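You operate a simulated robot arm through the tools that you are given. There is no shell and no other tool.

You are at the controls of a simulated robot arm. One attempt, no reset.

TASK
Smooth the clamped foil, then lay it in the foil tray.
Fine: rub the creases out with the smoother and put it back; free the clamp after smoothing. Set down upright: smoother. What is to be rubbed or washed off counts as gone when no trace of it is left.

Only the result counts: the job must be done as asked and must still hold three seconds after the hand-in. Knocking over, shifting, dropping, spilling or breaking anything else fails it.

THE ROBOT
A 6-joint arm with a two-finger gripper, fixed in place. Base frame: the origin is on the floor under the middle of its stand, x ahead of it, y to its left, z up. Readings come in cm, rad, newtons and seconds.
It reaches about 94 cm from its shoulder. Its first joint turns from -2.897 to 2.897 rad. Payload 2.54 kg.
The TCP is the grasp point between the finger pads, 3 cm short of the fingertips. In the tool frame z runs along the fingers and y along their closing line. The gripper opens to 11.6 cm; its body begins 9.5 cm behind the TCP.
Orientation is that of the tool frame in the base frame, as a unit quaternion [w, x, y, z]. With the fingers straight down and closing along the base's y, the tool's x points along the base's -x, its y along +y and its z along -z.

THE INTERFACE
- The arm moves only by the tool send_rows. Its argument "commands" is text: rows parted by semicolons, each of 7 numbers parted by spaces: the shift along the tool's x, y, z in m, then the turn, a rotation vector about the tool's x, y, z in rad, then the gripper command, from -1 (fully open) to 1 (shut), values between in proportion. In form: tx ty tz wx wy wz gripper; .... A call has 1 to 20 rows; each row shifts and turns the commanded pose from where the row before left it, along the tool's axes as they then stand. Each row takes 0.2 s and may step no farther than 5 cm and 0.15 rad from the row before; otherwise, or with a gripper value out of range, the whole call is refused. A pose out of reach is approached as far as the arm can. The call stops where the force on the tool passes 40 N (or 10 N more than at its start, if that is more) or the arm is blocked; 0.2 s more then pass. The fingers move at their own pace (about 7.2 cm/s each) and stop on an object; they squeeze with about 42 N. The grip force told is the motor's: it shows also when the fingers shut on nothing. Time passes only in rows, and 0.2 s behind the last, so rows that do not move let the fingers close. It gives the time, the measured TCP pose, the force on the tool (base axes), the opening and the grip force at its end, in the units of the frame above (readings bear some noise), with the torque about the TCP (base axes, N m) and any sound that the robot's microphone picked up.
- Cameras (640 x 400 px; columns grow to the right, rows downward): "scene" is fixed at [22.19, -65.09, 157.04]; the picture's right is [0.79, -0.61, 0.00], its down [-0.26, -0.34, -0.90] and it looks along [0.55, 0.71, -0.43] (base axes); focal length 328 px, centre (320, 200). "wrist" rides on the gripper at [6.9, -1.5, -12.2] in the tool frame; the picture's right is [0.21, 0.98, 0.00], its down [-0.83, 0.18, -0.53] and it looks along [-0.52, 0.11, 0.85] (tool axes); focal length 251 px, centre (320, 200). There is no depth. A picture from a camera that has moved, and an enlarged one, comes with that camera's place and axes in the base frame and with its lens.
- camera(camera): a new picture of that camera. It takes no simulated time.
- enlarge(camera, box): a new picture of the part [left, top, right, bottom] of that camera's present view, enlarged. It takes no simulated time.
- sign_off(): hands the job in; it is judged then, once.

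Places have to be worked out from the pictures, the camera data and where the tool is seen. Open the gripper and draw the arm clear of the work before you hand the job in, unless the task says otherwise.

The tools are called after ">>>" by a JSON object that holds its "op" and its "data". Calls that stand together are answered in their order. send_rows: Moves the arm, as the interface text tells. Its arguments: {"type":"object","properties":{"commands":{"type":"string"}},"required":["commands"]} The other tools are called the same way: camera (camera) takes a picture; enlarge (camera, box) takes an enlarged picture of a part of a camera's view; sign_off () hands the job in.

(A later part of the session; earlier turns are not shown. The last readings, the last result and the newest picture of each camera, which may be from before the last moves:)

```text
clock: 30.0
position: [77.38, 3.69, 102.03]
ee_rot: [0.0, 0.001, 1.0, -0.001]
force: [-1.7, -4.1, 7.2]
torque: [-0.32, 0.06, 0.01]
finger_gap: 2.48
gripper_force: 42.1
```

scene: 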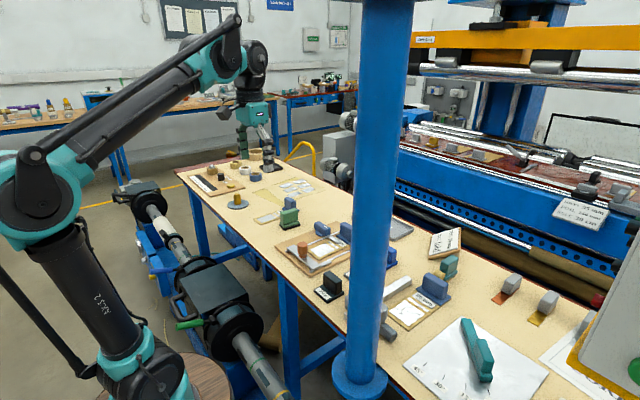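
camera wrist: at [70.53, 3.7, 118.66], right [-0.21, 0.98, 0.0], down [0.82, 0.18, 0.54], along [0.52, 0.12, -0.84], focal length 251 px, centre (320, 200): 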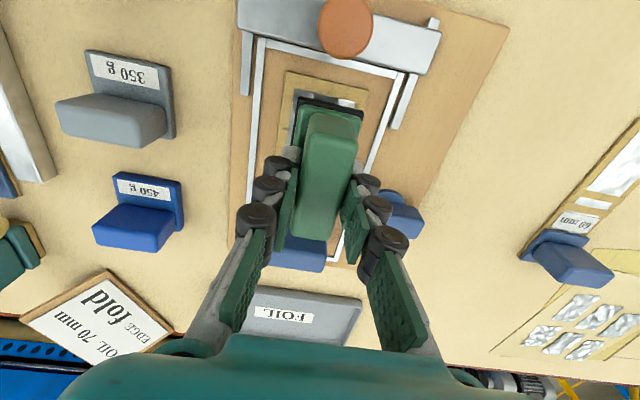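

Strokes made at 7–30 N. Lift the smoother off and inspect the foil from both cameras.

>>> {"op": "send_rows", "data": {"commands": "0 0 -0.01 0 0 0 1;0 0 -0.02 0 0 0 1;0 0 -0.03 0 0 0 1;0 0.02 -0.03 0 0 0 1;0 0.04 -0.01 0 0 0 1;0 0.04 0 0 0 0 1;0 0.04 0 0 0 0 1;0 0 0 0 0 0 1;0 0 0 0 0 0 1"}}

>>> {"op": "camera", "data": {"camera": "wrist"}}

>>> {"op": "enlarge", "data": {"camera": "wrist", "box": [80, 0, 280, 180]}}

>>> {"op": "enlarge", "data": {"camera": "scene", "box": [295, 225, 365, 280]}}

```text
clock: 32.0
position: [77.52, 17.86, 111.95]
ee_rot: [0.001, -0.001, 1.0, 0.001]
force: [0.5, -1.5, -1.7]
torque: [-0.02, -0.03, 0.01]
finger_gap: 2.47
gripper_force: 42.3
```

```text
taken
camera wrist: at [70.71, 16.27, 124.05], right [-0.21, 0.98, 0.0], down [0.82, 0.18, 0.54], along [0.52, 0.12, -0.84], focal length 251 px, centre (320, 200)
```

wrist: 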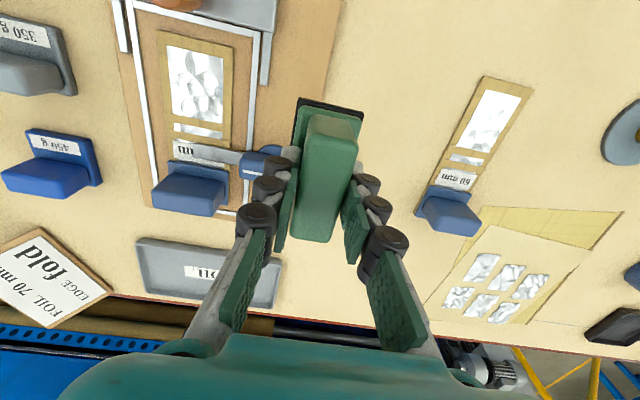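

```text
2.22 times, centred on (180, 90) of wrist
camera zoom: at [70.71, 16.27, 124.05], right [-0.21, 0.98, 0.0], down [0.82, 0.18, 0.54], along [0.52, 0.12, -0.84], focal length 559 px, centre (631, 444)
```

zoom: 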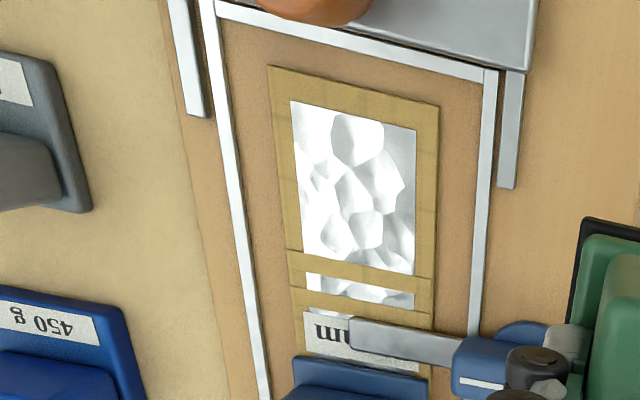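

```text
7.27 times, centred on (330, 252) of scene
camera zoom: at [22.19, -65.09, 157.04], right [0.79, -0.61, 0.0], down [-0.26, -0.34, -0.9], along [0.55, 0.71, -0.43], focal length 2382 px, centre (247, -182)
```

zoom: 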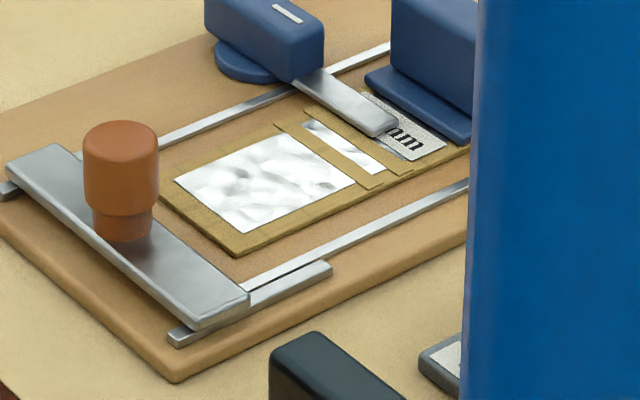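

The dark crease lines are gone — the green block is the smoother. I zoom further for any residual traces along the foil's edges and border.

>>> {"op": "enlarge", "data": {"camera": "wrist", "box": [155, 25, 235, 95]}}

>>> {"op": "enlarge", "data": {"camera": "wrist", "box": [160, 80, 240, 150]}}

>>> {"op": "enlarge", "data": {"camera": "scene", "box": [313, 238, 355, 265]}}

```text
5.71 times, centred on (195, 60) of wrist
camera zoom: at [70.71, 16.27, 124.05], right [-0.21, 0.98, 0.0], down [0.82, 0.18, 0.54], along [0.52, 0.12, -0.84], focal length 1437 px, centre (1034, 1000)
```

zoom: 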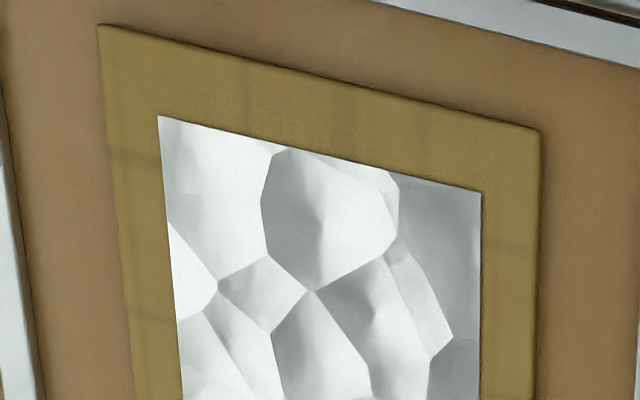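

```text
5.71 times, centred on (200, 115) of wrist
camera zoom: at [70.71, 16.27, 124.05], right [-0.21, 0.98, 0.0], down [0.82, 0.18, 0.54], along [0.52, 0.12, -0.84], focal length 1437 px, centre (1006, 686)
```

zoom: 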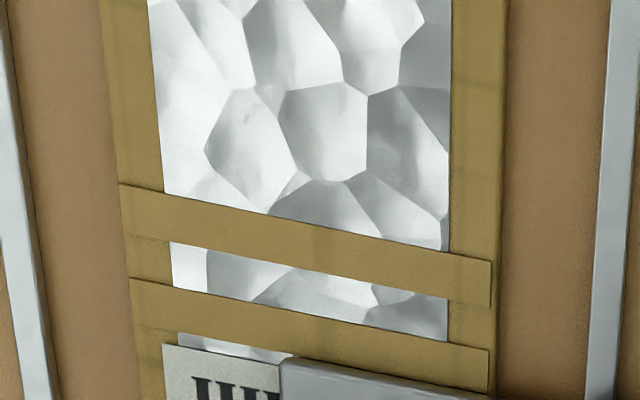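

```text
14.81 times, centred on (334, 252) of scene
camera zoom: at [22.19, -65.09, 157.04], right [0.79, -0.61, 0.0], down [-0.26, -0.34, -0.9], along [0.55, 0.71, -0.43], focal length 4851 px, centre (113, -563)
```

zoom: 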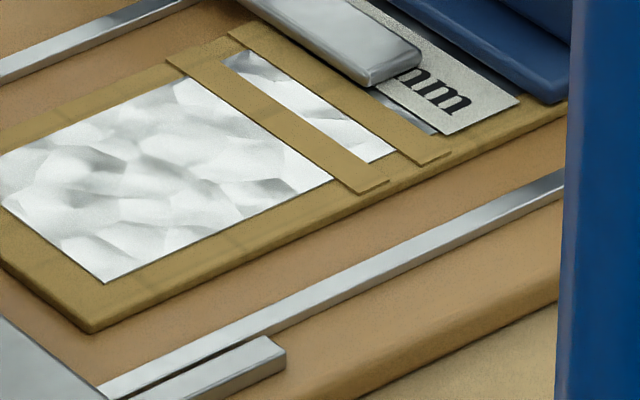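

I notice one tiny speck near the middle of the foil (≈(78.7, 4.0)); let me zoom in on it harder.

>>> {"op": "enlarge", "data": {"camera": "wrist", "box": [180, 85, 220, 120]}}

>>> {"op": "enlarge", "data": {"camera": "wrist", "box": [160, 40, 200, 75]}}

>>> {"op": "enlarge", "data": {"camera": "wrist", "box": [190, 50, 230, 85]}}

>>> {"op": "enlarge", "data": {"camera": "wrist", "box": [162, 70, 202, 105]}}

```text
11.43 times, centred on (200, 102) of wrist
camera zoom: at [70.71, 16.27, 124.05], right [-0.21, 0.98, 0.0], down [0.82, 0.18, 0.54], along [0.52, 0.12, -0.84], focal length 2874 px, centre (1691, 1314)
```

zoom: 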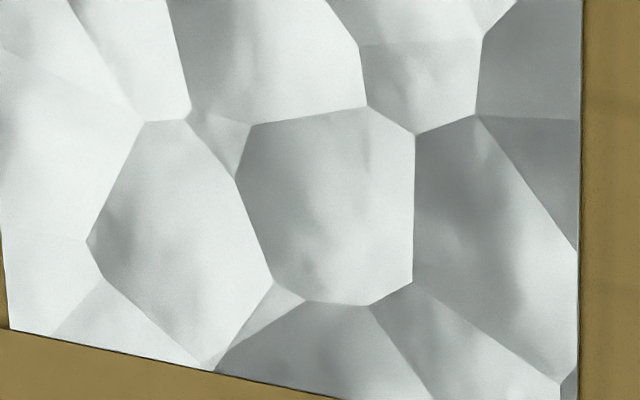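

```text
11.43 times, centred on (180, 58) of wrist
camera zoom: at [70.71, 16.27, 124.05], right [-0.21, 0.98, 0.0], down [0.82, 0.18, 0.54], along [0.52, 0.12, -0.84], focal length 2874 px, centre (1920, 1829)
```

zoom: 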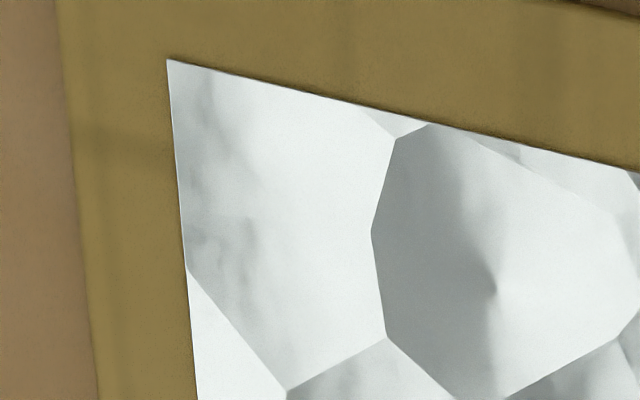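

```text
11.43 times, centred on (210, 68) of wrist
camera zoom: at [70.71, 16.27, 124.05], right [-0.21, 0.98, 0.0], down [0.82, 0.18, 0.54], along [0.52, 0.12, -0.84], focal length 2874 px, centre (1577, 1714)
```

zoom: 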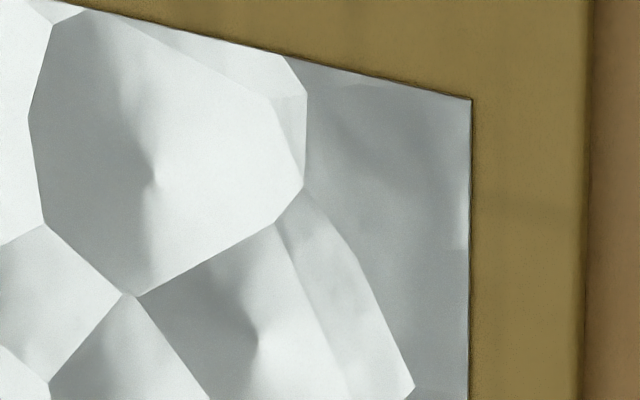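

```text
11.43 times, centred on (182, 88) of wrist
camera zoom: at [70.71, 16.27, 124.05], right [-0.21, 0.98, 0.0], down [0.82, 0.18, 0.54], along [0.52, 0.12, -0.84], focal length 2874 px, centre (1897, 1486)
```

zoom: 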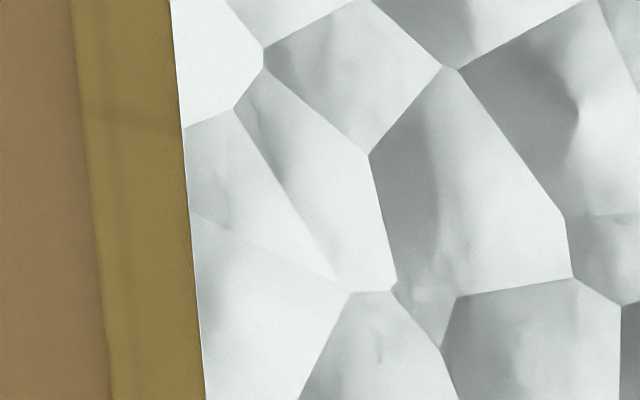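

No crease lines remain visible, but to be certain I'll do one more full pass with the smoother before returning it.

>>> {"op": "send_rows", "data": {"commands": "0 -0.042 0 0 0 0 1;0 -0.042 0 0 0 0 1;0 -0.042 0 0 0 0 1;0 0 0.03 0 0 0 1;0 0 0.03 0 0 0 1;0 0 0.025 0 0 0 1;0 0 0.008 0 0 0 1;0 0 0 0 0 0 1;0 0 0 0 0 0 1"}}

>>> {"op": "send_rows", "data": {"commands": "0 0 0.004 0 0 0 1;0 0 0 0 0 0 1;0 0 0 0 0 0 1"}}

```text
clock: 34.0
position: [77.43, 5.21, 102.56]
ee_rot: [0.001, 0.001, 1.0, 0.001]
force: [-0.6, -0.2, -0.6]
torque: [0.01, -0.02, 0.01]
finger_gap: 2.5
gripper_force: 41.9
```

```text
clock: 34.8
position: [77.52, 5.19, 102.21]
ee_rot: [0.001, 0.001, 1.0, 0.001]
force: [-0.2, -0.2, -2.0]
torque: [-0.04, 0.0, 0.01]
finger_gap: 2.5
gripper_force: 41.8
```

>>> {"op": "send_rows", "data": {"commands": "0 0 0.002 0 0 0 1;0 0 0 0 0 0 1;0 0 0 0 0 0 1"}}

```text
clock: 35.6
position: [77.42, 5.19, 102.0]
ee_rot: [0.001, 0.0, 1.0, 0.001]
force: [-0.2, -0.4, -1.9]
torque: [0.0, 0.03, -0.03]
finger_gap: 2.49
gripper_force: 41.9
```

No contact yet at 102.0 (the block may have slid up a millimetre in the grip). I step down 1 mm at a time.

>>> {"op": "send_rows", "data": {"commands": "0 0 0.001 0 0 0 1;0 0 0 0 0 0 1;0 0 0 0 0 0 1"}}

>>> {"op": "send_rows", "data": {"commands": "0 0 0.0007 0 0 0 1;0 0 0 0 0 0 1;0 0 0 0 0 0 1"}}

```text
clock: 36.4
position: [77.44, 5.12, 101.91]
ee_rot: [0.002, 0.0, 1.0, 0.001]
force: [1.0, 1.1, 6.7]
torque: [0.04, -0.01, 0.02]
finger_gap: 2.5
gripper_force: 41.6
```

```text
clock: 37.2
position: [77.47, 5.09, 101.9]
ee_rot: [0.002, 0.001, 1.0, 0.001]
force: [2.5, 0.5, 23.2]
torque: [-0.01, -0.15, 0.0]
finger_gap: 2.51
gripper_force: 42.3
```

Pressing at about 20 N. Second set of strokes covering y 3–7.3 and x shifts.

>>> {"op": "send_rows", "data": {"commands": "0 -0.007 0 0 0 0 1;0 -0.007 0 0 0 0 1;0 -0.007 0 0 0 0 1;0.006 0 0 0 0 0 1;0 0.007 0 0 0 0 1;0 0.007 0 0 0 0 1;0 0.007 0 0 0 0 1;0 0.007 0 0 0 0 1;0 0.007 0 0 0 0 1;0 0.007 0 0 0 0 1;-0.006 0 0 0 0 0 1;-0.008 0 0 0 0 0 1;0 -0.007 0 0 0 0 1;0 -0.007 0 0 0 0 1;0 -0.007 0 0 0 0 1;0 -0.007 0 0 0 0 1;0 -0.007 0 0 0 0 1;0 -0.007 0 0 0 0 1;0.008 0 0 0 0 0 1;0 0 0 0 0 0 1"}}

>>> {"op": "send_rows", "data": {"commands": "0 0.007 0 0 0 0 1;0 0.007 0 0 0 0 1;0 0.007 0 0 0 0 1;0 0.007 0 0 0 0 1;0 0.007 0 0 0 0 1;0 0.007 0 0 0 0 1;0 0 0 0 0 0 1;0 -0.007 0 0 0 0 1;0 -0.007 0 0 0 0 1;0 -0.007 0 0 0 0 1;0 0 0 0 0 0 1"}}

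```text
clock: 41.4
position: [77.33, 2.92, 101.83]
ee_rot: [0.002, 0.0, 1.0, 0.0]
force: [7.7, -3.8, 23.5]
torque: [-0.19, -0.36, -0.08]
finger_gap: 2.5
gripper_force: 41.8
```

```text
clock: 43.8
position: [77.37, 5.06, 101.82]
ee_rot: [0.002, 0.0, 1.0, 0.001]
force: [-0.3, 6.0, 11.4]
torque: [0.25, 0.0, -0.02]
finger_gap: 2.49
gripper_force: 42.3
```

Second pass done with 11–23 N throughout. Lift clear, shift toward home, and inspect the foil again.

>>> {"op": "send_rows", "data": {"commands": "0 0 -0.01 0 0 0 1;0 0 -0.02 0 0 0 1;0 0 -0.03 0 0 0 1;0 0.02 -0.03 0 0 0 1;0 0.04 -0.01 0 0 0 1;0 0.04 0 0 0 0 1;0 0.03 0 0 0 0 1;0 0 0 0 0 0 1;0 0 0 0 0 0 1"}}

>>> {"op": "enlarge", "data": {"camera": "wrist", "box": [140, 20, 260, 140]}}

>>> {"op": "enlarge", "data": {"camera": "scene", "box": [295, 225, 365, 280]}}

>>> {"op": "camera", "data": {"camera": "wrist"}}

```text
clock: 45.8
position: [77.47, 18.34, 111.87]
ee_rot: [0.001, 0.0, 1.0, 0.001]
force: [0.3, 0.3, -1.5]
torque: [-0.01, -0.02, 0.02]
finger_gap: 2.51
gripper_force: 42.1
```

```text
3.33 times, centred on (200, 80) of wrist
camera zoom: at [70.62, 16.73, 123.88], right [-0.21, 0.98, 0.0], down [0.82, 0.18, 0.54], along [0.52, 0.12, -0.84], focal length 838 px, centre (720, 600)
```

zoom: 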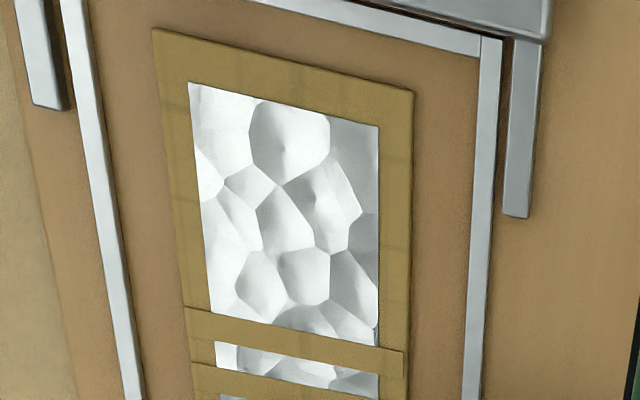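

```text
7.27 times, centred on (330, 252) of scene
camera zoom: at [22.19, -65.09, 157.04], right [0.79, -0.61, 0.0], down [-0.26, -0.34, -0.9], along [0.55, 0.71, -0.43], focal length 2382 px, centre (247, -182)
```

zoom: 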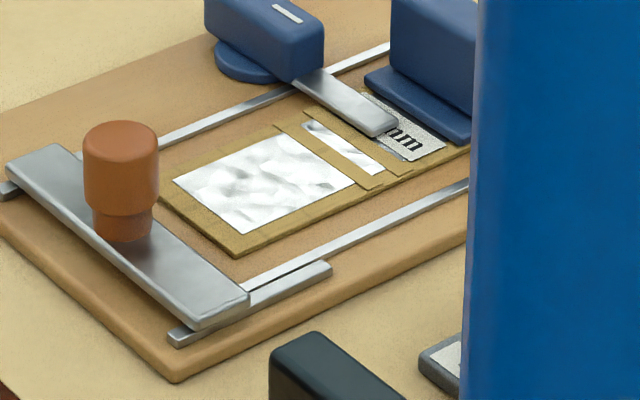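

```text
taken
camera wrist: at [70.62, 16.73, 123.88], right [-0.21, 0.98, 0.0], down [0.82, 0.18, 0.54], along [0.52, 0.12, -0.84], focal length 251 px, centre (320, 200)
```

wrist: 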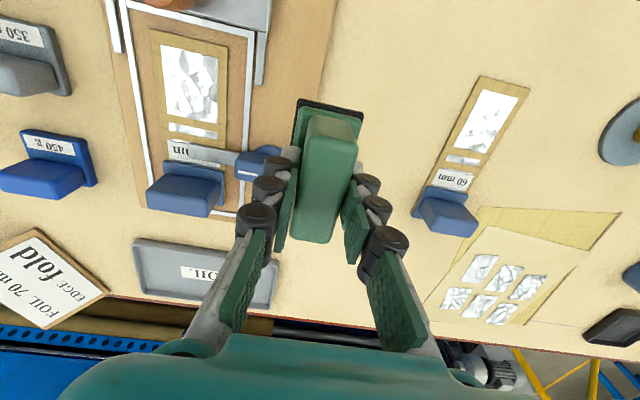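

Foil looks clean. One darker facet in the far +y corner — I zoom there to be sure it's just foil texture.

>>> {"op": "enlarge", "data": {"camera": "wrist", "box": [195, 70, 235, 105]}}

>>> {"op": "enlarge", "data": {"camera": "wrist", "box": [170, 95, 250, 165]}}

```text
11.43 times, centred on (215, 88) of wrist
camera zoom: at [70.62, 16.73, 123.88], right [-0.21, 0.98, 0.0], down [0.82, 0.18, 0.54], along [0.52, 0.12, -0.84], focal length 2874 px, centre (1520, 1486)
```

zoom: 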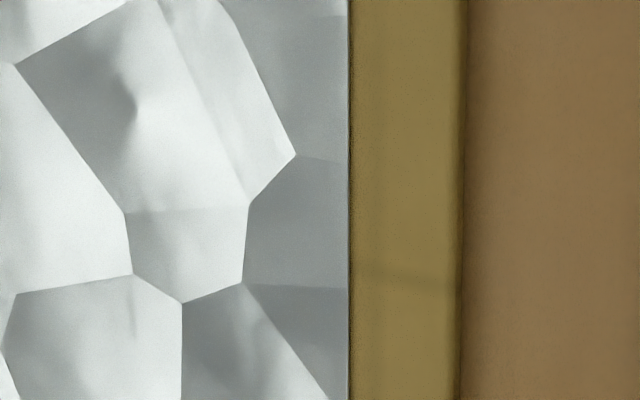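

```text
5.71 times, centred on (210, 130) of wrist
camera zoom: at [70.62, 16.73, 123.88], right [-0.21, 0.98, 0.0], down [0.82, 0.18, 0.54], along [0.52, 0.12, -0.84], focal length 1437 px, centre (949, 600)
```

zoom: 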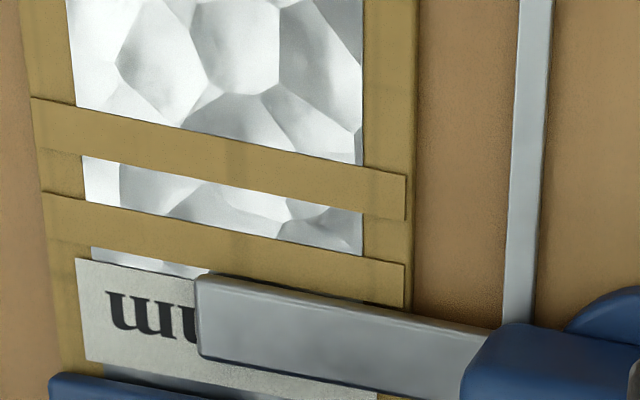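

Only foil texture remains, so smoothing is finished. Now I carry the smoother back to its home (78.77, 26.40, yaw +0.075) and lower to just above the table.

>>> {"op": "send_rows", "data": {"commands": "-0.006 0.04 0 0 0 0 1;-0.006 0.04 0 0 0 0 1;0 0 0 0 0 0.075 1;0 0 0.03 0 0 0 1;0 0 0.03 0 0 0 1;0 0 0.03 0 0 0 1;0 0 0.012 0 0 0 1;0 0 0 0 0 0 1;0 0 0 0 0 0 1"}}

>>> {"op": "enlarge", "data": {"camera": "scene", "box": [250, 170, 330, 240]}}

>>> {"op": "enlarge", "data": {"camera": "wrist", "box": [240, 60, 400, 210]}}

```text
clock: 47.8
position: [78.71, 26.17, 101.65]
ee_rot: [0.001, 0.038, 0.999, 0.0]
force: [0.4, 1.2, -1.6]
torque: [0.01, 0.02, -0.02]
finger_gap: 2.47
gripper_force: 41.8
```

```text
5.71 times, centred on (290, 205) of scene
camera zoom: at [22.19, -65.09, 157.04], right [0.79, -0.61, 0.0], down [-0.26, -0.34, -0.9], along [0.55, 0.71, -0.43], focal length 1871 px, centre (491, 171)
```

zoom: 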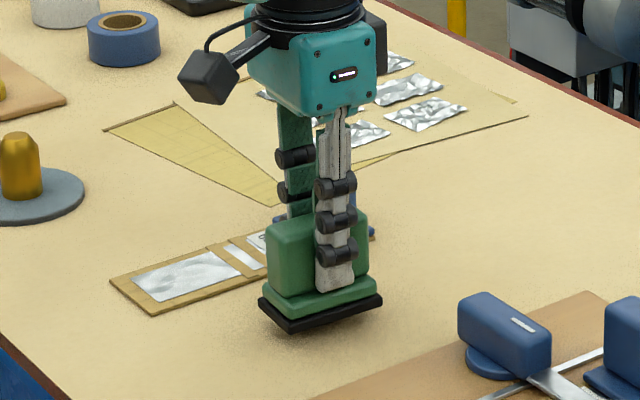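

```text
2.67 times, centred on (320, 135) of wrist
camera zoom: at [71.72, 25.14, 113.69], right [-0.14, 0.99, 0.0], down [0.84, 0.12, 0.54], along [0.53, 0.08, -0.84], focal length 670 px, centre (320, 373)
```

zoom: 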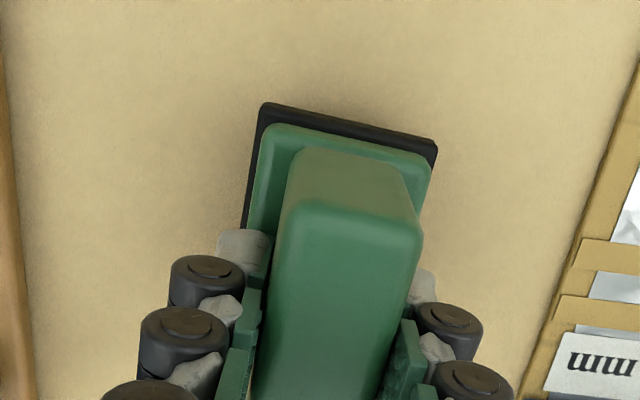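

Just above home; I shift +2 mm in y and lower in small steps until the sole touches the table.

>>> {"op": "send_rows", "data": {"commands": "0 0.002 0.006 0 0 0 1;0 0 0.004 0 0 0 1;0 0 0 0 0 0 1;0 0 0 0 0 0 1"}}

>>> {"op": "send_rows", "data": {"commands": "0 0 0.0015 0 0 0 1;0 0 0 0 0 0 1;0 0 0 0 0 0 1"}}

```text
clock: 48.8
position: [78.62, 26.24, 100.61]
ee_rot: [0.0, 0.037, 0.999, 0.001]
force: [-0.3, 0.6, -1.6]
torque: [-0.03, 0.02, -0.04]
finger_gap: 2.5
gripper_force: 41.9
```

```text
clock: 49.6
position: [78.66, 26.36, 100.5]
ee_rot: [0.001, 0.038, 0.999, 0.001]
force: [-0.1, 0.2, -1.3]
torque: [-0.06, -0.01, -0.01]
finger_gap: 2.49
gripper_force: 42.3
```

>>> {"op": "send_rows", "data": {"commands": "0 0 0.001 0 0 0 1;0 0 0 0 0 0 1;0 0 0 0 0 0 1"}}

>>> {"op": "send_rows", "data": {"commands": "0 0 0.0007 0 0 0 1;0 0 0 0 0 0 1;0 0 0 0 0 0 1"}}

```text
clock: 50.4
position: [78.67, 26.32, 100.33]
ee_rot: [0.002, 0.038, 0.999, 0.001]
force: [3.8, 2.3, 17.9]
torque: [0.04, 0.05, 0.03]
finger_gap: 2.49
gripper_force: 41.7
```

```text
clock: 51.2
position: [78.66, 26.46, 100.45]
ee_rot: [0.002, 0.038, 0.999, 0.001]
force: [6.9, 2.1, 32.4]
torque: [0.07, -0.29, -0.03]
finger_gap: 2.49
gripper_force: 41.8
```

Sole is firmly on the table. I relieve 1.5 mm, then open the fingers to ~5 cm and rise straight up.

>>> {"op": "send_rows", "data": {"commands": "0 0 -0.0015 0 0 0 1;0 0 0 0 0 0 1;0 0 0 0 0 0 1"}}

>>> {"op": "send_rows", "data": {"commands": "0 0 0 0 0 0 0.1;0 0 0 0 0 0 0.1;0 0 0 0 0 0 0.1;0 0 -0.01 0 0 0 0.1;0 0 -0.02 0 0 0 0.1;0 0 -0.03 0 0 0 0.1;0 0 -0.03 0 0 0 0.1;0 0 0 0 0 0 0.1;0 0 0 0 0 0 0.1"}}

>>> {"op": "camera", "data": {"camera": "wrist"}}

>>> {"op": "enlarge", "data": {"camera": "scene", "box": [250, 170, 330, 240]}}

```text
clock: 52.0
position: [78.64, 26.36, 100.36]
ee_rot: [0.0, 0.038, 0.999, 0.0]
force: [0.1, 0.1, -1.6]
torque: [-0.01, -0.02, 0.0]
finger_gap: 2.47
gripper_force: 41.8
```

```text
clock: 54.0
position: [78.8, 26.33, 109.45]
ee_rot: [0.002, 0.037, 0.999, 0.0]
force: [0.3, -0.2, 0.2]
torque: [0.03, 0.03, -0.05]
finger_gap: 5.21
gripper_force: 0.1
```

```text
taken
camera wrist: at [71.76, 25.32, 121.58], right [-0.14, 0.99, 0.0], down [0.84, 0.12, 0.54], along [0.53, 0.08, -0.84], focal length 251 px, centre (320, 200)
```

wrist: 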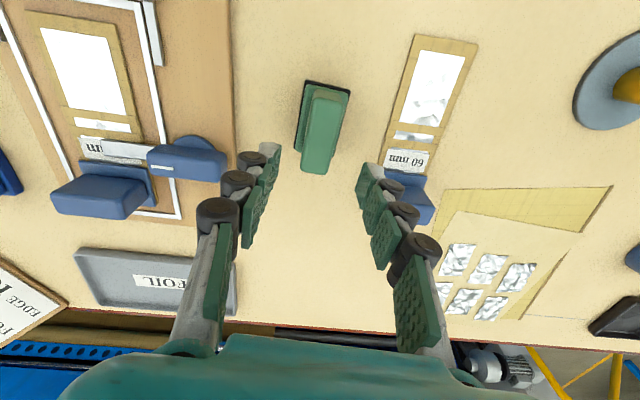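

```text
5.71 times, centred on (290, 205) of scene
camera zoom: at [22.19, -65.09, 157.04], right [0.79, -0.61, 0.0], down [-0.26, -0.34, -0.9], along [0.55, 0.71, -0.43], focal length 1871 px, centre (491, 171)
```

zoom: 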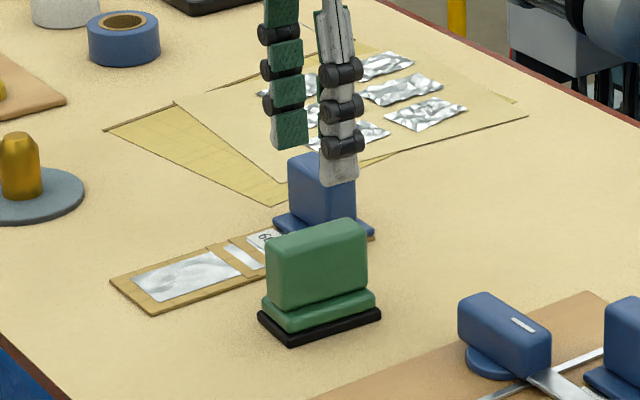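

The smoother stands upright back at its place. Next I move toward the clamp to examine its pivot and arm.

>>> {"op": "send_rows", "data": {"commands": "0 0 -0.03 0 0 -0.075 0.1;0.02 -0.03 -0.01 0 0 0 0.1;0.02 -0.03 0 0 0 0 0.1;0.02 -0.03 0 0 0 0 0.1;0.02 -0.03 0 0 0 0 0.1;0 0 0 0 0 0 0.1;0 0 0 0 0 0 0.1"}}

>>> {"op": "camera", "data": {"camera": "wrist"}}

>>> {"op": "enlarge", "data": {"camera": "wrist", "box": [220, 80, 400, 250]}}

>>> {"op": "enlarge", "data": {"camera": "scene", "box": [305, 205, 365, 260]}}

```text
clock: 55.6
position: [70.67, 14.16, 113.49]
ee_rot: [0.001, 0.001, 1.0, 0.001]
force: [-0.6, 0.0, 0.3]
torque: [-0.01, 0.01, 0.0]
finger_gap: 5.22
gripper_force: 0.1
```

```text
taken
camera wrist: at [63.84, 12.67, 125.51], right [-0.21, 0.98, 0.0], down [0.82, 0.18, 0.54], along [0.52, 0.12, -0.84], focal length 251 px, centre (320, 200)
```

wrist: 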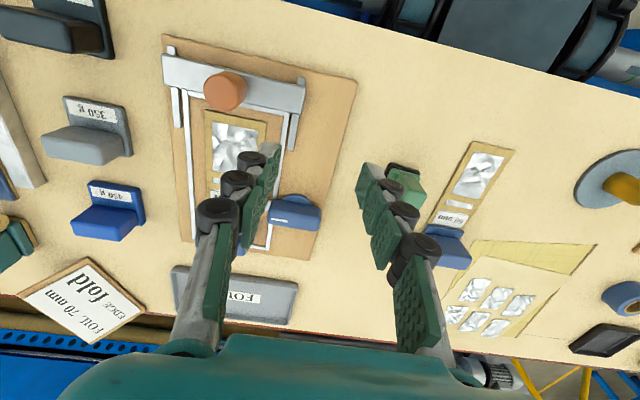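

```text
2.35 times, centred on (310, 165) of wrist
camera zoom: at [63.84, 12.67, 125.51], right [-0.21, 0.98, 0.0], down [0.82, 0.18, 0.54], along [0.52, 0.12, -0.84], focal length 592 px, centre (344, 282)
```

zoom: 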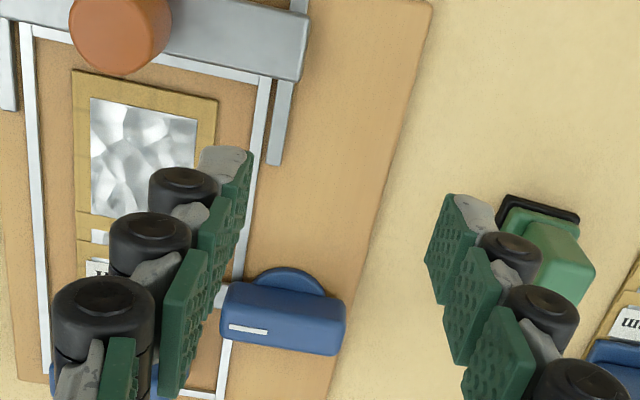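

```text
7.27 times, centred on (335, 232) of scene
camera zoom: at [22.19, -65.09, 157.04], right [0.79, -0.61, 0.0], down [-0.26, -0.34, -0.9], along [0.55, 0.71, -0.43], focal length 2382 px, centre (211, -36)
```

zoom: 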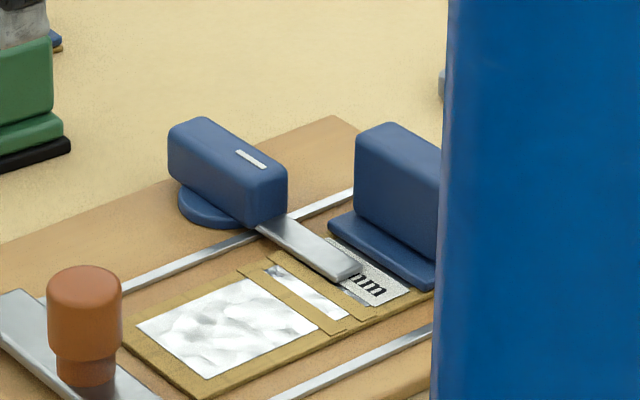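

The clamp is a rotary handle on a disc, its arm (toward −y) over the card. I zoom in to fix the handle's corners and pivot.

>>> {"op": "enlarge", "data": {"camera": "wrist", "box": [260, 180, 330, 240]}}

>>> {"op": "enlarge", "data": {"camera": "scene", "box": [322, 215, 362, 250]}}

```text
6.67 times, centred on (295, 210) of wrist
camera zoom: at [63.84, 12.67, 125.51], right [-0.21, 0.98, 0.0], down [0.82, 0.18, 0.54], along [0.52, 0.12, -0.84], focal length 1676 px, centre (487, 133)
```

zoom: 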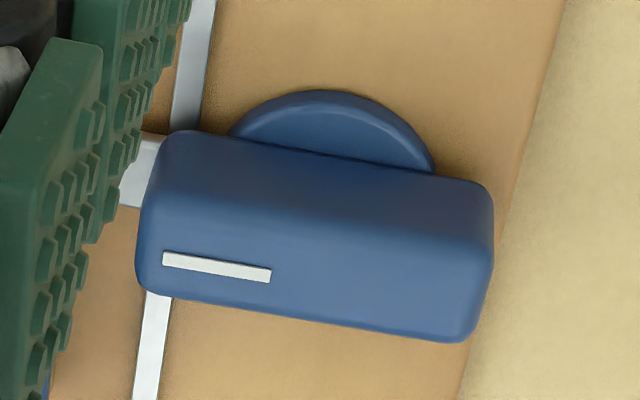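

```text
11.43 times, centred on (342, 232) of scene
camera zoom: at [22.19, -65.09, 157.04], right [0.79, -0.61, 0.0], down [-0.26, -0.34, -0.9], along [0.55, 0.71, -0.43], focal length 3742 px, centre (69, -171)
```

zoom: 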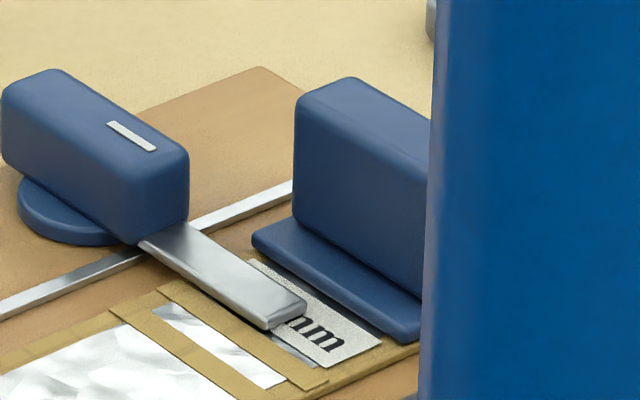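

Clamp handle is about 6.6×2.5 cm, centre/pivot ≈ (84.05, 13.8), top z≈99.3, disc top ≈96.9. Its arm must swing toward −x (clockwise from above) because the foil's blue handle blocks +x. I'll go above the pivot and turn the hand +90° so the fingers close along x.

>>> {"op": "send_rows", "data": {"commands": "-0.045 -0.001 0 0 0 0 0.1;-0.045 -0.001 0 0 0 0 0.1;-0.0438 -0.0016 0 0 0 0 0.1;0 0 0 0 0 -0.1428 0.1;0 0 0 0 0 -0.1428 0.1;0 0 0 0 0 -0.1428 0.1;0 0 0 0 0 -0.1428 0.1;0 0 0 0 0 -0.1428 0.1;0 0 0 0 0 -0.1428 0.1;0 0 0 0 0 -0.1428 0.1;0 0 0 0 0 -0.1428 0.1;0 0 0 0 0 -0.1428 0.1;0 0 0 0 0 -0.1428 0.1;0 0 0 0 0 -0.1428 0.1;0 0 0 0 0 0 0.1;0 0 0 0 0 0 0.1"}}

>>> {"op": "camera", "data": {"camera": "wrist"}}

>>> {"op": "enlarge", "data": {"camera": "wrist", "box": [240, 80, 400, 220]}}

```text
clock: 59.0
position: [84.01, 13.9, 113.46]
ee_rot: [0.002, -0.707, 0.707, 0.0]
force: [-0.5, 0.4, -0.1]
torque: [-0.02, 0.04, -0.02]
finger_gap: 5.24
gripper_force: 0.1
```

```text
taken
camera wrist: at [85.59, 7.03, 125.6], right [-0.98, -0.21, 0.0], down [-0.18, 0.83, 0.53], along [-0.11, 0.52, -0.85], focal length 251 px, centre (320, 200)
```

wrist: 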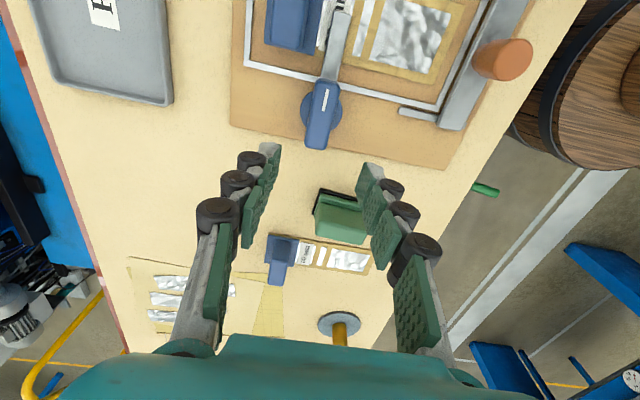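

```text
2.86 times, centred on (320, 150) of wrist
camera zoom: at [85.59, 7.03, 125.6], right [-0.98, -0.21, 0.0], down [-0.18, 0.83, 0.53], along [-0.11, 0.52, -0.85], focal length 718 px, centre (320, 343)
```

zoom: 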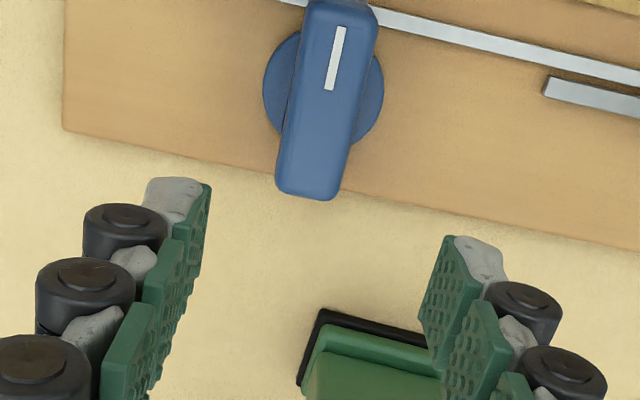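

From this view the disc centre is ≈(84.1, 13.3) and the handle is square to the axes. I shift 5 mm in −y and descend to z≈101.5 to check alignment.

>>> {"op": "send_rows", "data": {"commands": "0.005 -0.0005 0.02 0 0 0 0.1;0 0 0.03 0 0 0 0.1;0 0 0.03 0 0 0 0.1;0 0 0.025 0 0 0 0.1;0 0 0.014 0 0 0 0.1;0 0 0 0 0 0 0.1;0 0 0 0 0 0 0.1"}}

>>> {"op": "enlarge", "data": {"camera": "wrist", "box": [200, 60, 440, 260]}}

>>> {"op": "enlarge", "data": {"camera": "scene", "box": [300, 180, 380, 260]}}

```text
clock: 60.6
position: [84.13, 13.42, 101.55]
ee_rot: [0.0, -0.707, 0.707, 0.0]
force: [-0.2, 0.6, 0.2]
torque: [0.01, 0.0, 0.02]
finger_gap: 5.22
gripper_force: 0.1
```

```text
2.00 times, centred on (320, 160) of wrist
camera zoom: at [85.7, 6.52, 113.7], right [-0.98, -0.21, 0.0], down [-0.18, 0.83, 0.53], along [-0.11, 0.52, -0.85], focal length 503 px, centre (320, 280)
```

zoom: 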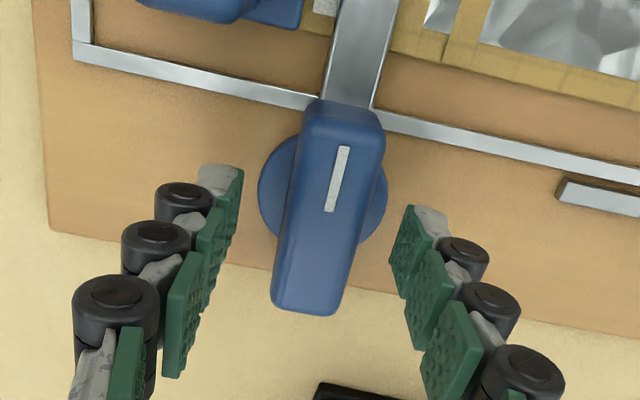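

```text
5.00 times, centred on (340, 220) of scene
camera zoom: at [22.19, -65.09, 157.04], right [0.79, -0.61, 0.0], down [-0.26, -0.34, -0.9], along [0.55, 0.71, -0.43], focal length 1637 px, centre (220, 100)
```

zoom: 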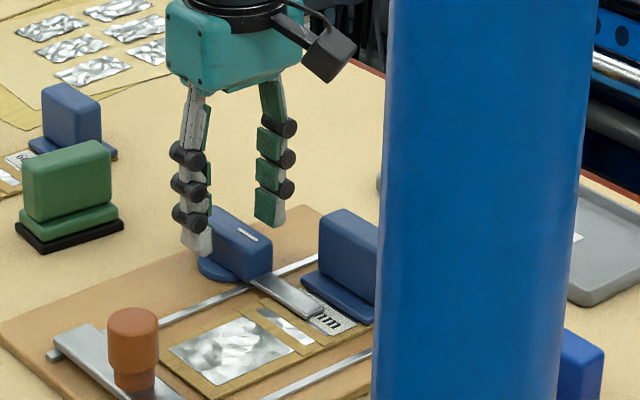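

Alignment is good (handle centre ≈(84.1, 13.3)). I descend 1 cm so the tips stay above the disc, then close on the handle.

>>> {"op": "send_rows", "data": {"commands": "0.001 0 0.006 0 0 0 0.1;0 0 0.005 0 0 0 0.1;0 0 0 0 0 0 0.1;0 0 0 0 0 0 1;0 0 0 0 0 0 1;0 0 0 0 0 0 1;0 0 0 0 0 0 1;0 0 0 0 0 0 1"}}

>>> {"op": "enlarge", "data": {"camera": "wrist", "box": [200, 60, 440, 260]}}

>>> {"op": "enlarge", "data": {"camera": "scene", "box": [310, 190, 370, 260]}}

```text
clock: 62.4
position: [83.96, 13.35, 100.48]
ee_rot: [0.001, -0.706, 0.708, 0.001]
force: [-23.0, -2.5, -15.9]
torque: [-0.13, 0.69, 0.04]
finger_gap: 2.56
gripper_force: 45.3
```

```text
2.00 times, centred on (320, 160) of wrist
camera zoom: at [85.6, 6.45, 112.59], right [-0.98, -0.21, 0.0], down [-0.18, 0.83, 0.53], along [-0.11, 0.52, -0.85], focal length 503 px, centre (320, 280)
```

zoom: 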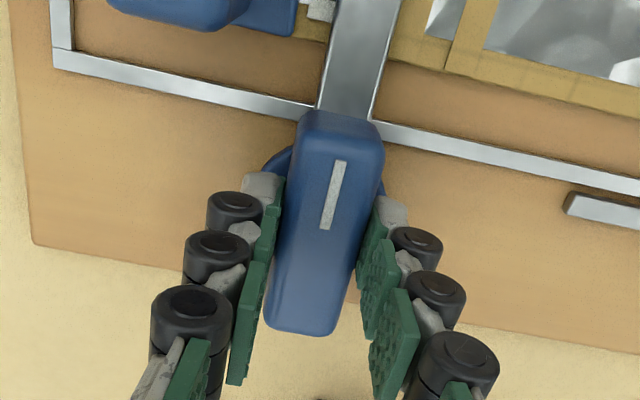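

```text
5.71 times, centred on (340, 225) of scene
camera zoom: at [22.19, -65.09, 157.04], right [0.79, -0.61, 0.0], down [-0.26, -0.34, -0.9], along [0.55, 0.71, -0.43], focal length 1871 px, centre (206, 57)
```

zoom: 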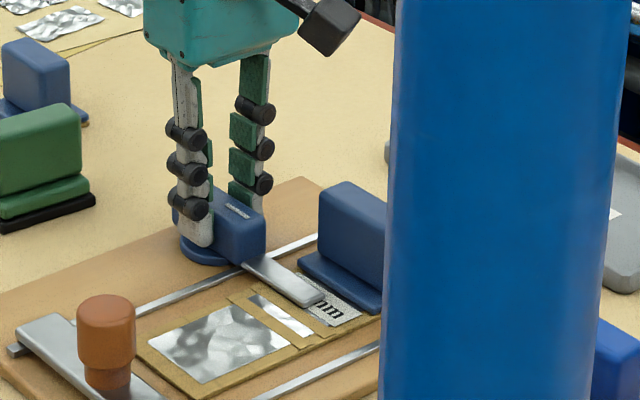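

Gripped (gap 2.56), but the handle pulls the tool −x by 23 N, so its true centre is slightly toward −x. I relax the command by ~1.5 mm.

>>> {"op": "send_rows", "data": {"commands": "0 0.001 0.0005 0 0 0 1;0 0 0 0 0 0 1;0 0 0 0 0 0 1"}}

```text
clock: 63.2
position: [84.08, 13.39, 100.53]
ee_rot: [0.002, -0.707, 0.707, 0.0]
force: [-9.0, -2.0, -1.3]
torque: [-0.24, 0.17, 0.0]
finger_gap: 2.54
gripper_force: 45.3
```

Force dropped to 9 N. A bit more relief, then start turning clockwise (tool +z) with a small test angle.

>>> {"op": "send_rows", "data": {"commands": "0 0.0005 0 0 0 0 1;0 0 0 0 0 0.06 1;0 0 0 0 0 0.06 1;0 0 0 0 0 0 1;0 0 0 0 0 0 1"}}

>>> {"op": "enlarge", "data": {"camera": "wrist", "box": [200, 60, 440, 260]}}

>>> {"op": "enlarge", "data": {"camera": "scene", "box": [310, 190, 370, 260]}}

```text
clock: 64.4
position: [84.0, 13.27, 100.53]
ee_rot: [0.002, -0.662, 0.749, -0.001]
force: [5.2, 1.1, 9.4]
torque: [-0.3, -0.17, 0.03]
finger_gap: 2.58
gripper_force: 44.9
```

```text
2.00 times, centred on (320, 160) of wrist
camera zoom: at [84.68, 6.31, 112.59], right [-1.0, -0.09, 0.0], down [-0.08, 0.84, 0.53], along [-0.05, 0.53, -0.84], focal length 503 px, centre (320, 280)
```

zoom: 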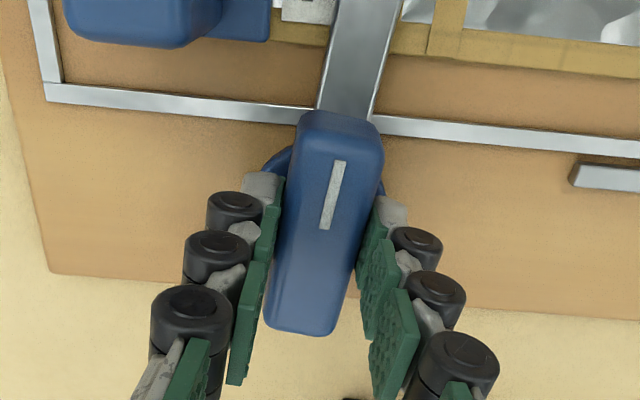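

```text
5.71 times, centred on (340, 225) of scene
camera zoom: at [22.19, -65.09, 157.04], right [0.79, -0.61, 0.0], down [-0.26, -0.34, -0.9], along [0.55, 0.71, -0.43], focal length 1871 px, centre (206, 57)
```

zoom: 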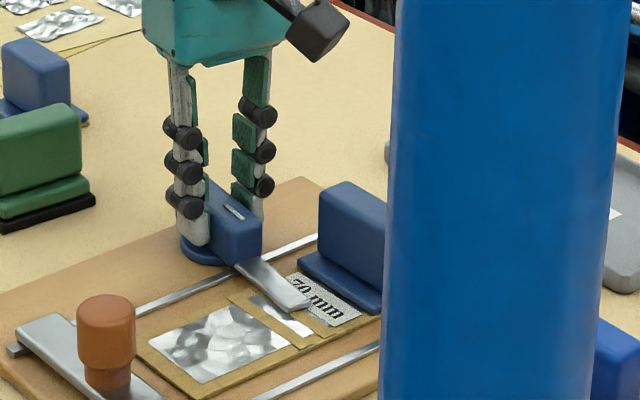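

The arm swings toward −x as expected. Continue the turn in steps to ~50°, checking force.

>>> {"op": "send_rows", "data": {"commands": "0 0 0 0 0 0.1 1;0 0 0 0 0 0.1 1;0 0 0 0 0 0.1 1;0 0 0 0 0 0.1 1;0 0 0 0 0 0.1 1;0 0 0 0 0 0.1 1;0 0 0 0 0 0.1 1;0 0 0 0 0 0 1;0 0 0 0 0 0 1"}}

>>> {"op": "enlarge", "data": {"camera": "scene", "box": [310, 190, 370, 260]}}

```text
clock: 66.4
position: [83.84, 13.38, 100.34]
ee_rot: [0.0, -0.366, 0.931, 0.0]
force: [-22.5, 3.1, -0.7]
torque: [-0.08, 0.95, 0.01]
finger_gap: 2.54
gripper_force: 45.2
```

```text
5.71 times, centred on (340, 225) of scene
camera zoom: at [22.19, -65.09, 157.04], right [0.79, -0.61, 0.0], down [-0.26, -0.34, -0.9], along [0.55, 0.71, -0.43], focal length 1871 px, centre (206, 57)
```

zoom: 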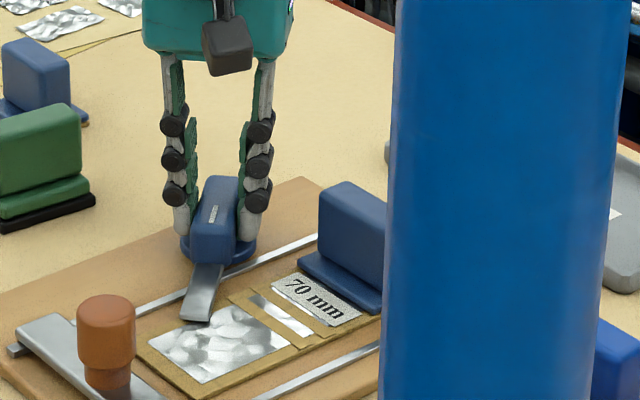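

The arm is almost off the card. I relieve 1 mm in −x and continue to a full 90°.

>>> {"op": "send_rows", "data": {"commands": "0.0007 0.0007 0 0 0 0 1;0 0 0 0 0 0.1 1;0 0 0 0 0 0.1 1;0 0 0 0 0 0.1 1;0 0 0 0 0 0.1 1;0 0 0 0 0 0 1;0 0 0 0 0 0 1"}}

>>> {"op": "enlarge", "data": {"camera": "scene", "box": [310, 190, 370, 260]}}

```text
clock: 68.0
position: [83.9, 13.51, 100.36]
ee_rot: [0.001, -0.174, 0.985, 0.001]
force: [-22.4, 18.8, -1.4]
torque: [0.76, 0.33, 0.07]
finger_gap: 2.54
gripper_force: 45.2
```

```text
5.71 times, centred on (340, 225) of scene
camera zoom: at [22.19, -65.09, 157.04], right [0.79, -0.61, 0.0], down [-0.26, -0.34, -0.9], along [0.55, 0.71, -0.43], focal length 1871 px, centre (206, 57)
```

zoom: 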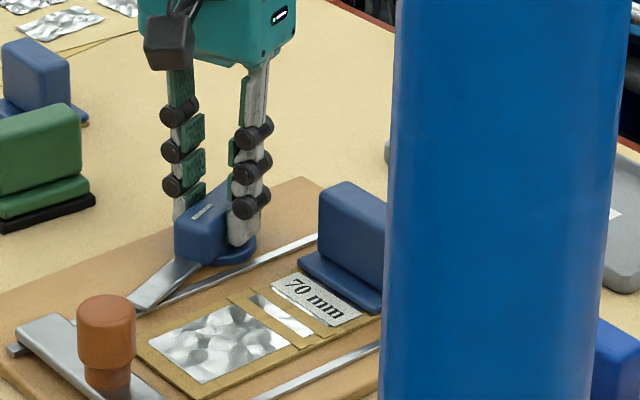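

About 70° turned and the arm is off the card. Relieve the side load, then finish to 90°.

>>> {"op": "send_rows", "data": {"commands": "0.0006 0.0013 0 0 0 0 1;0 0 0 0 0 0.1 1;0 0 0 0 0 0.1 1;0 0 0 0 0 0.1 1;0 0 0 0 0 0.05 1;0 0 0 0 0 0 1;0 0 0 0 0 0 1"}}

>>> {"op": "camera", "data": {"camera": "wrist"}}

>>> {"op": "enlarge", "data": {"camera": "scene", "box": [310, 190, 370, 260]}}

```text
clock: 69.6
position: [83.72, 13.55, 100.41]
ee_rot: [0.002, 0.0, 1.0, 0.001]
force: [6.0, 21.4, 18.8]
torque: [0.62, -0.46, 0.07]
finger_gap: 2.55
gripper_force: 44.3
```

```text
taken
camera wrist: at [76.88, 12.08, 112.56], right [-0.21, 0.98, 0.0], down [0.82, 0.18, 0.54], along [0.53, 0.12, -0.84], focal length 251 px, centre (320, 200)
```

wrist: 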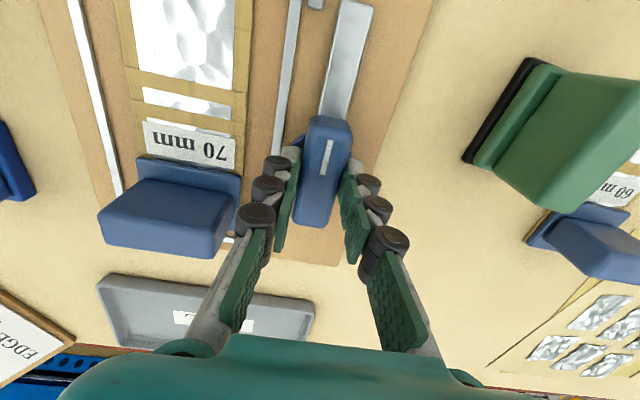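

```text
5.71 times, centred on (340, 225) of scene
camera zoom: at [22.19, -65.09, 157.04], right [0.79, -0.61, 0.0], down [-0.26, -0.34, -0.9], along [0.55, 0.71, -0.43], focal length 1871 px, centre (206, 57)
```

zoom: 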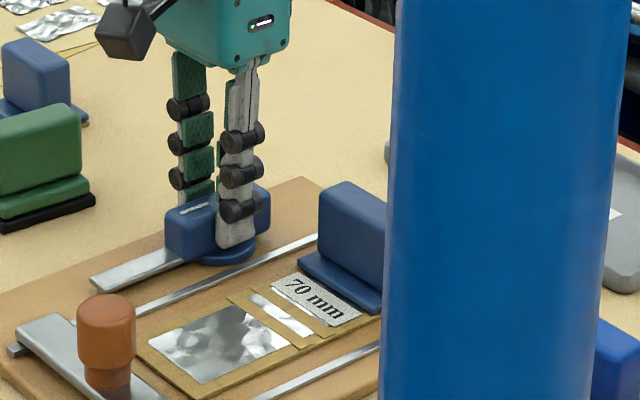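

The arm now lies parallel to x, clear of the card. I relieve the load and nudge a few more degrees to see whether there is an end stop.

>>> {"op": "send_rows", "data": {"commands": "0 0.001 -0.0005 0 0 0 1;0 0 0 0 0 0.05 1;0 0 0 0 0 0.05 1;0 0 0 0 0 0 1;0 0 0 0 0 0 1"}}

>>> {"op": "enlarge", "data": {"camera": "wrist", "box": [220, 0, 420, 240]}}

```text
clock: 70.8
position: [83.77, 13.54, 100.44]
ee_rot: [0.001, 0.051, 0.999, 0.001]
force: [-8.0, 12.1, 1.9]
torque: [0.19, 0.53, 1.37]
finger_gap: 2.69
gripper_force: 45.5
```

```text
1.67 times, centred on (320, 120) of wrist
camera zoom: at [76.7, 12.8, 112.58], right [-0.12, 0.99, 0.0], down [0.84, 0.1, 0.54], along [0.53, 0.06, -0.84], focal length 419 px, centre (320, 333)
```

zoom: 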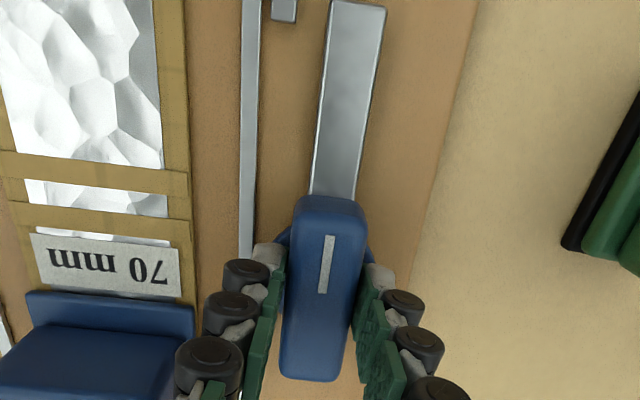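

Torque rose to 1.4 N·m, so the clamp is at its end stop — fully freed. I open modestly (≈4.3 cm) and rise straight up.

>>> {"op": "send_rows", "data": {"commands": "0 0 0 0 0 0 0.25;0 0 0 0 0 0 0.25;0 0 -0.01 0 0 0 0.25;0 0 -0.02 0 0 0 0.25;0 0 -0.03 0 0 0 0.25;0 0 -0.03 0 0 -0.1 0.25;0 0 -0.03 0 0 0 0.25;0 0 0 0 0 0 0.25;0 0 0 0 0 0 0.25"}}

>>> {"op": "camera", "data": {"camera": "wrist"}}

>>> {"op": "enlarge", "data": {"camera": "scene", "box": [290, 190, 370, 280]}}

```text
clock: 72.8
position: [83.64, 13.51, 112.55]
ee_rot: [0.001, 0.0, 1.0, 0.001]
force: [-0.8, -0.1, 0.5]
torque: [-0.01, 0.0, 0.01]
finger_gap: 4.37
gripper_force: 0.2
```

```text
taken
camera wrist: at [76.83, 12.07, 124.58], right [-0.21, 0.98, 0.0], down [0.82, 0.18, 0.54], along [0.52, 0.12, -0.84], focal length 251 px, centre (320, 200)
```

wrist: 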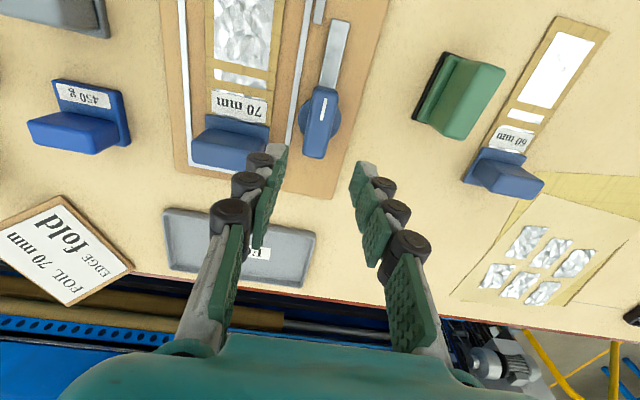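

```text
4.44 times, centred on (330, 235) of scene
camera zoom: at [22.19, -65.09, 157.04], right [0.79, -0.61, 0.0], down [-0.26, -0.34, -0.9], along [0.55, 0.71, -0.43], focal length 1455 px, centre (276, 44)
```

zoom: 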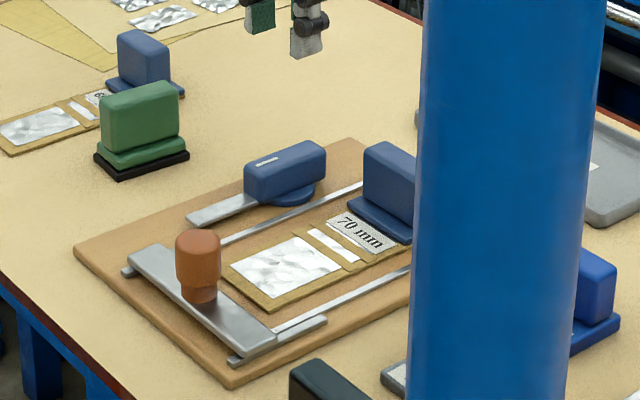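

The clamp stays at 90°, foil is free. Before grasping the foil I test reach over the tray (tray ≈ x 99.5–111.8, y −4.5–16.8, centre ≈(105.6, 6.2)) with the empty hand at height.

>>> {"op": "send_rows", "data": {"commands": "-0.04 -0.01 0 0 0 0 0.25;-0.04 -0.02 0 0 0 0 0.25;-0.04 -0.02 0 0 0 0 0.25;-0.04 -0.02 0 0 0 0 0.25;-0.04 0 0 0 0 0 0.25;0 0 0 0 0 0 0.25;0 0 0 0 0 0 0.25"}}

>>> {"op": "camera", "data": {"camera": "wrist"}}

>>> {"op": "camera", "data": {"camera": "scene"}}

```text
clock: 74.4
position: [102.38, 6.47, 112.52]
ee_rot: [0.0, -0.001, 1.0, 0.0]
force: [-0.7, -0.4, 0.0]
torque: [0.0, -0.02, -0.01]
finger_gap: 4.35
gripper_force: 0.0
out of reach, approached as far as the arm can: row 5
```

```text
taken
camera wrist: at [95.68, 5.01, 124.63], right [-0.21, 0.98, 0.0], down [0.82, 0.18, 0.54], along [0.52, 0.12, -0.84], focal length 251 px, centre (320, 200)
```

wrist: 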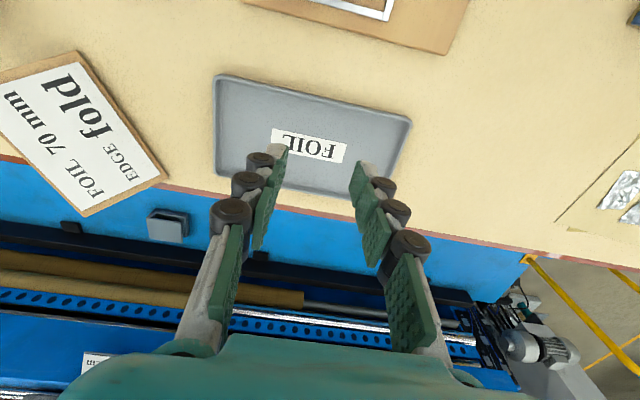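

```text
taken
```

scene: 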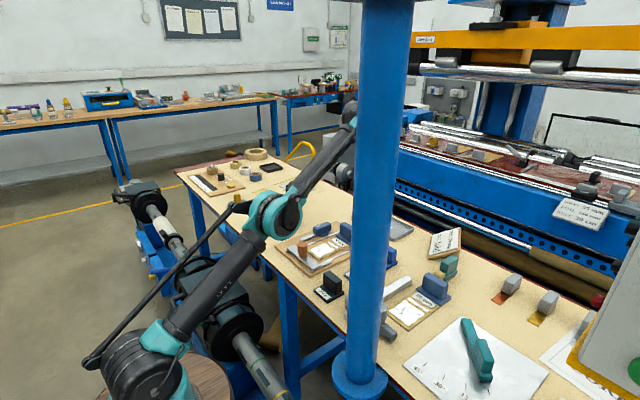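

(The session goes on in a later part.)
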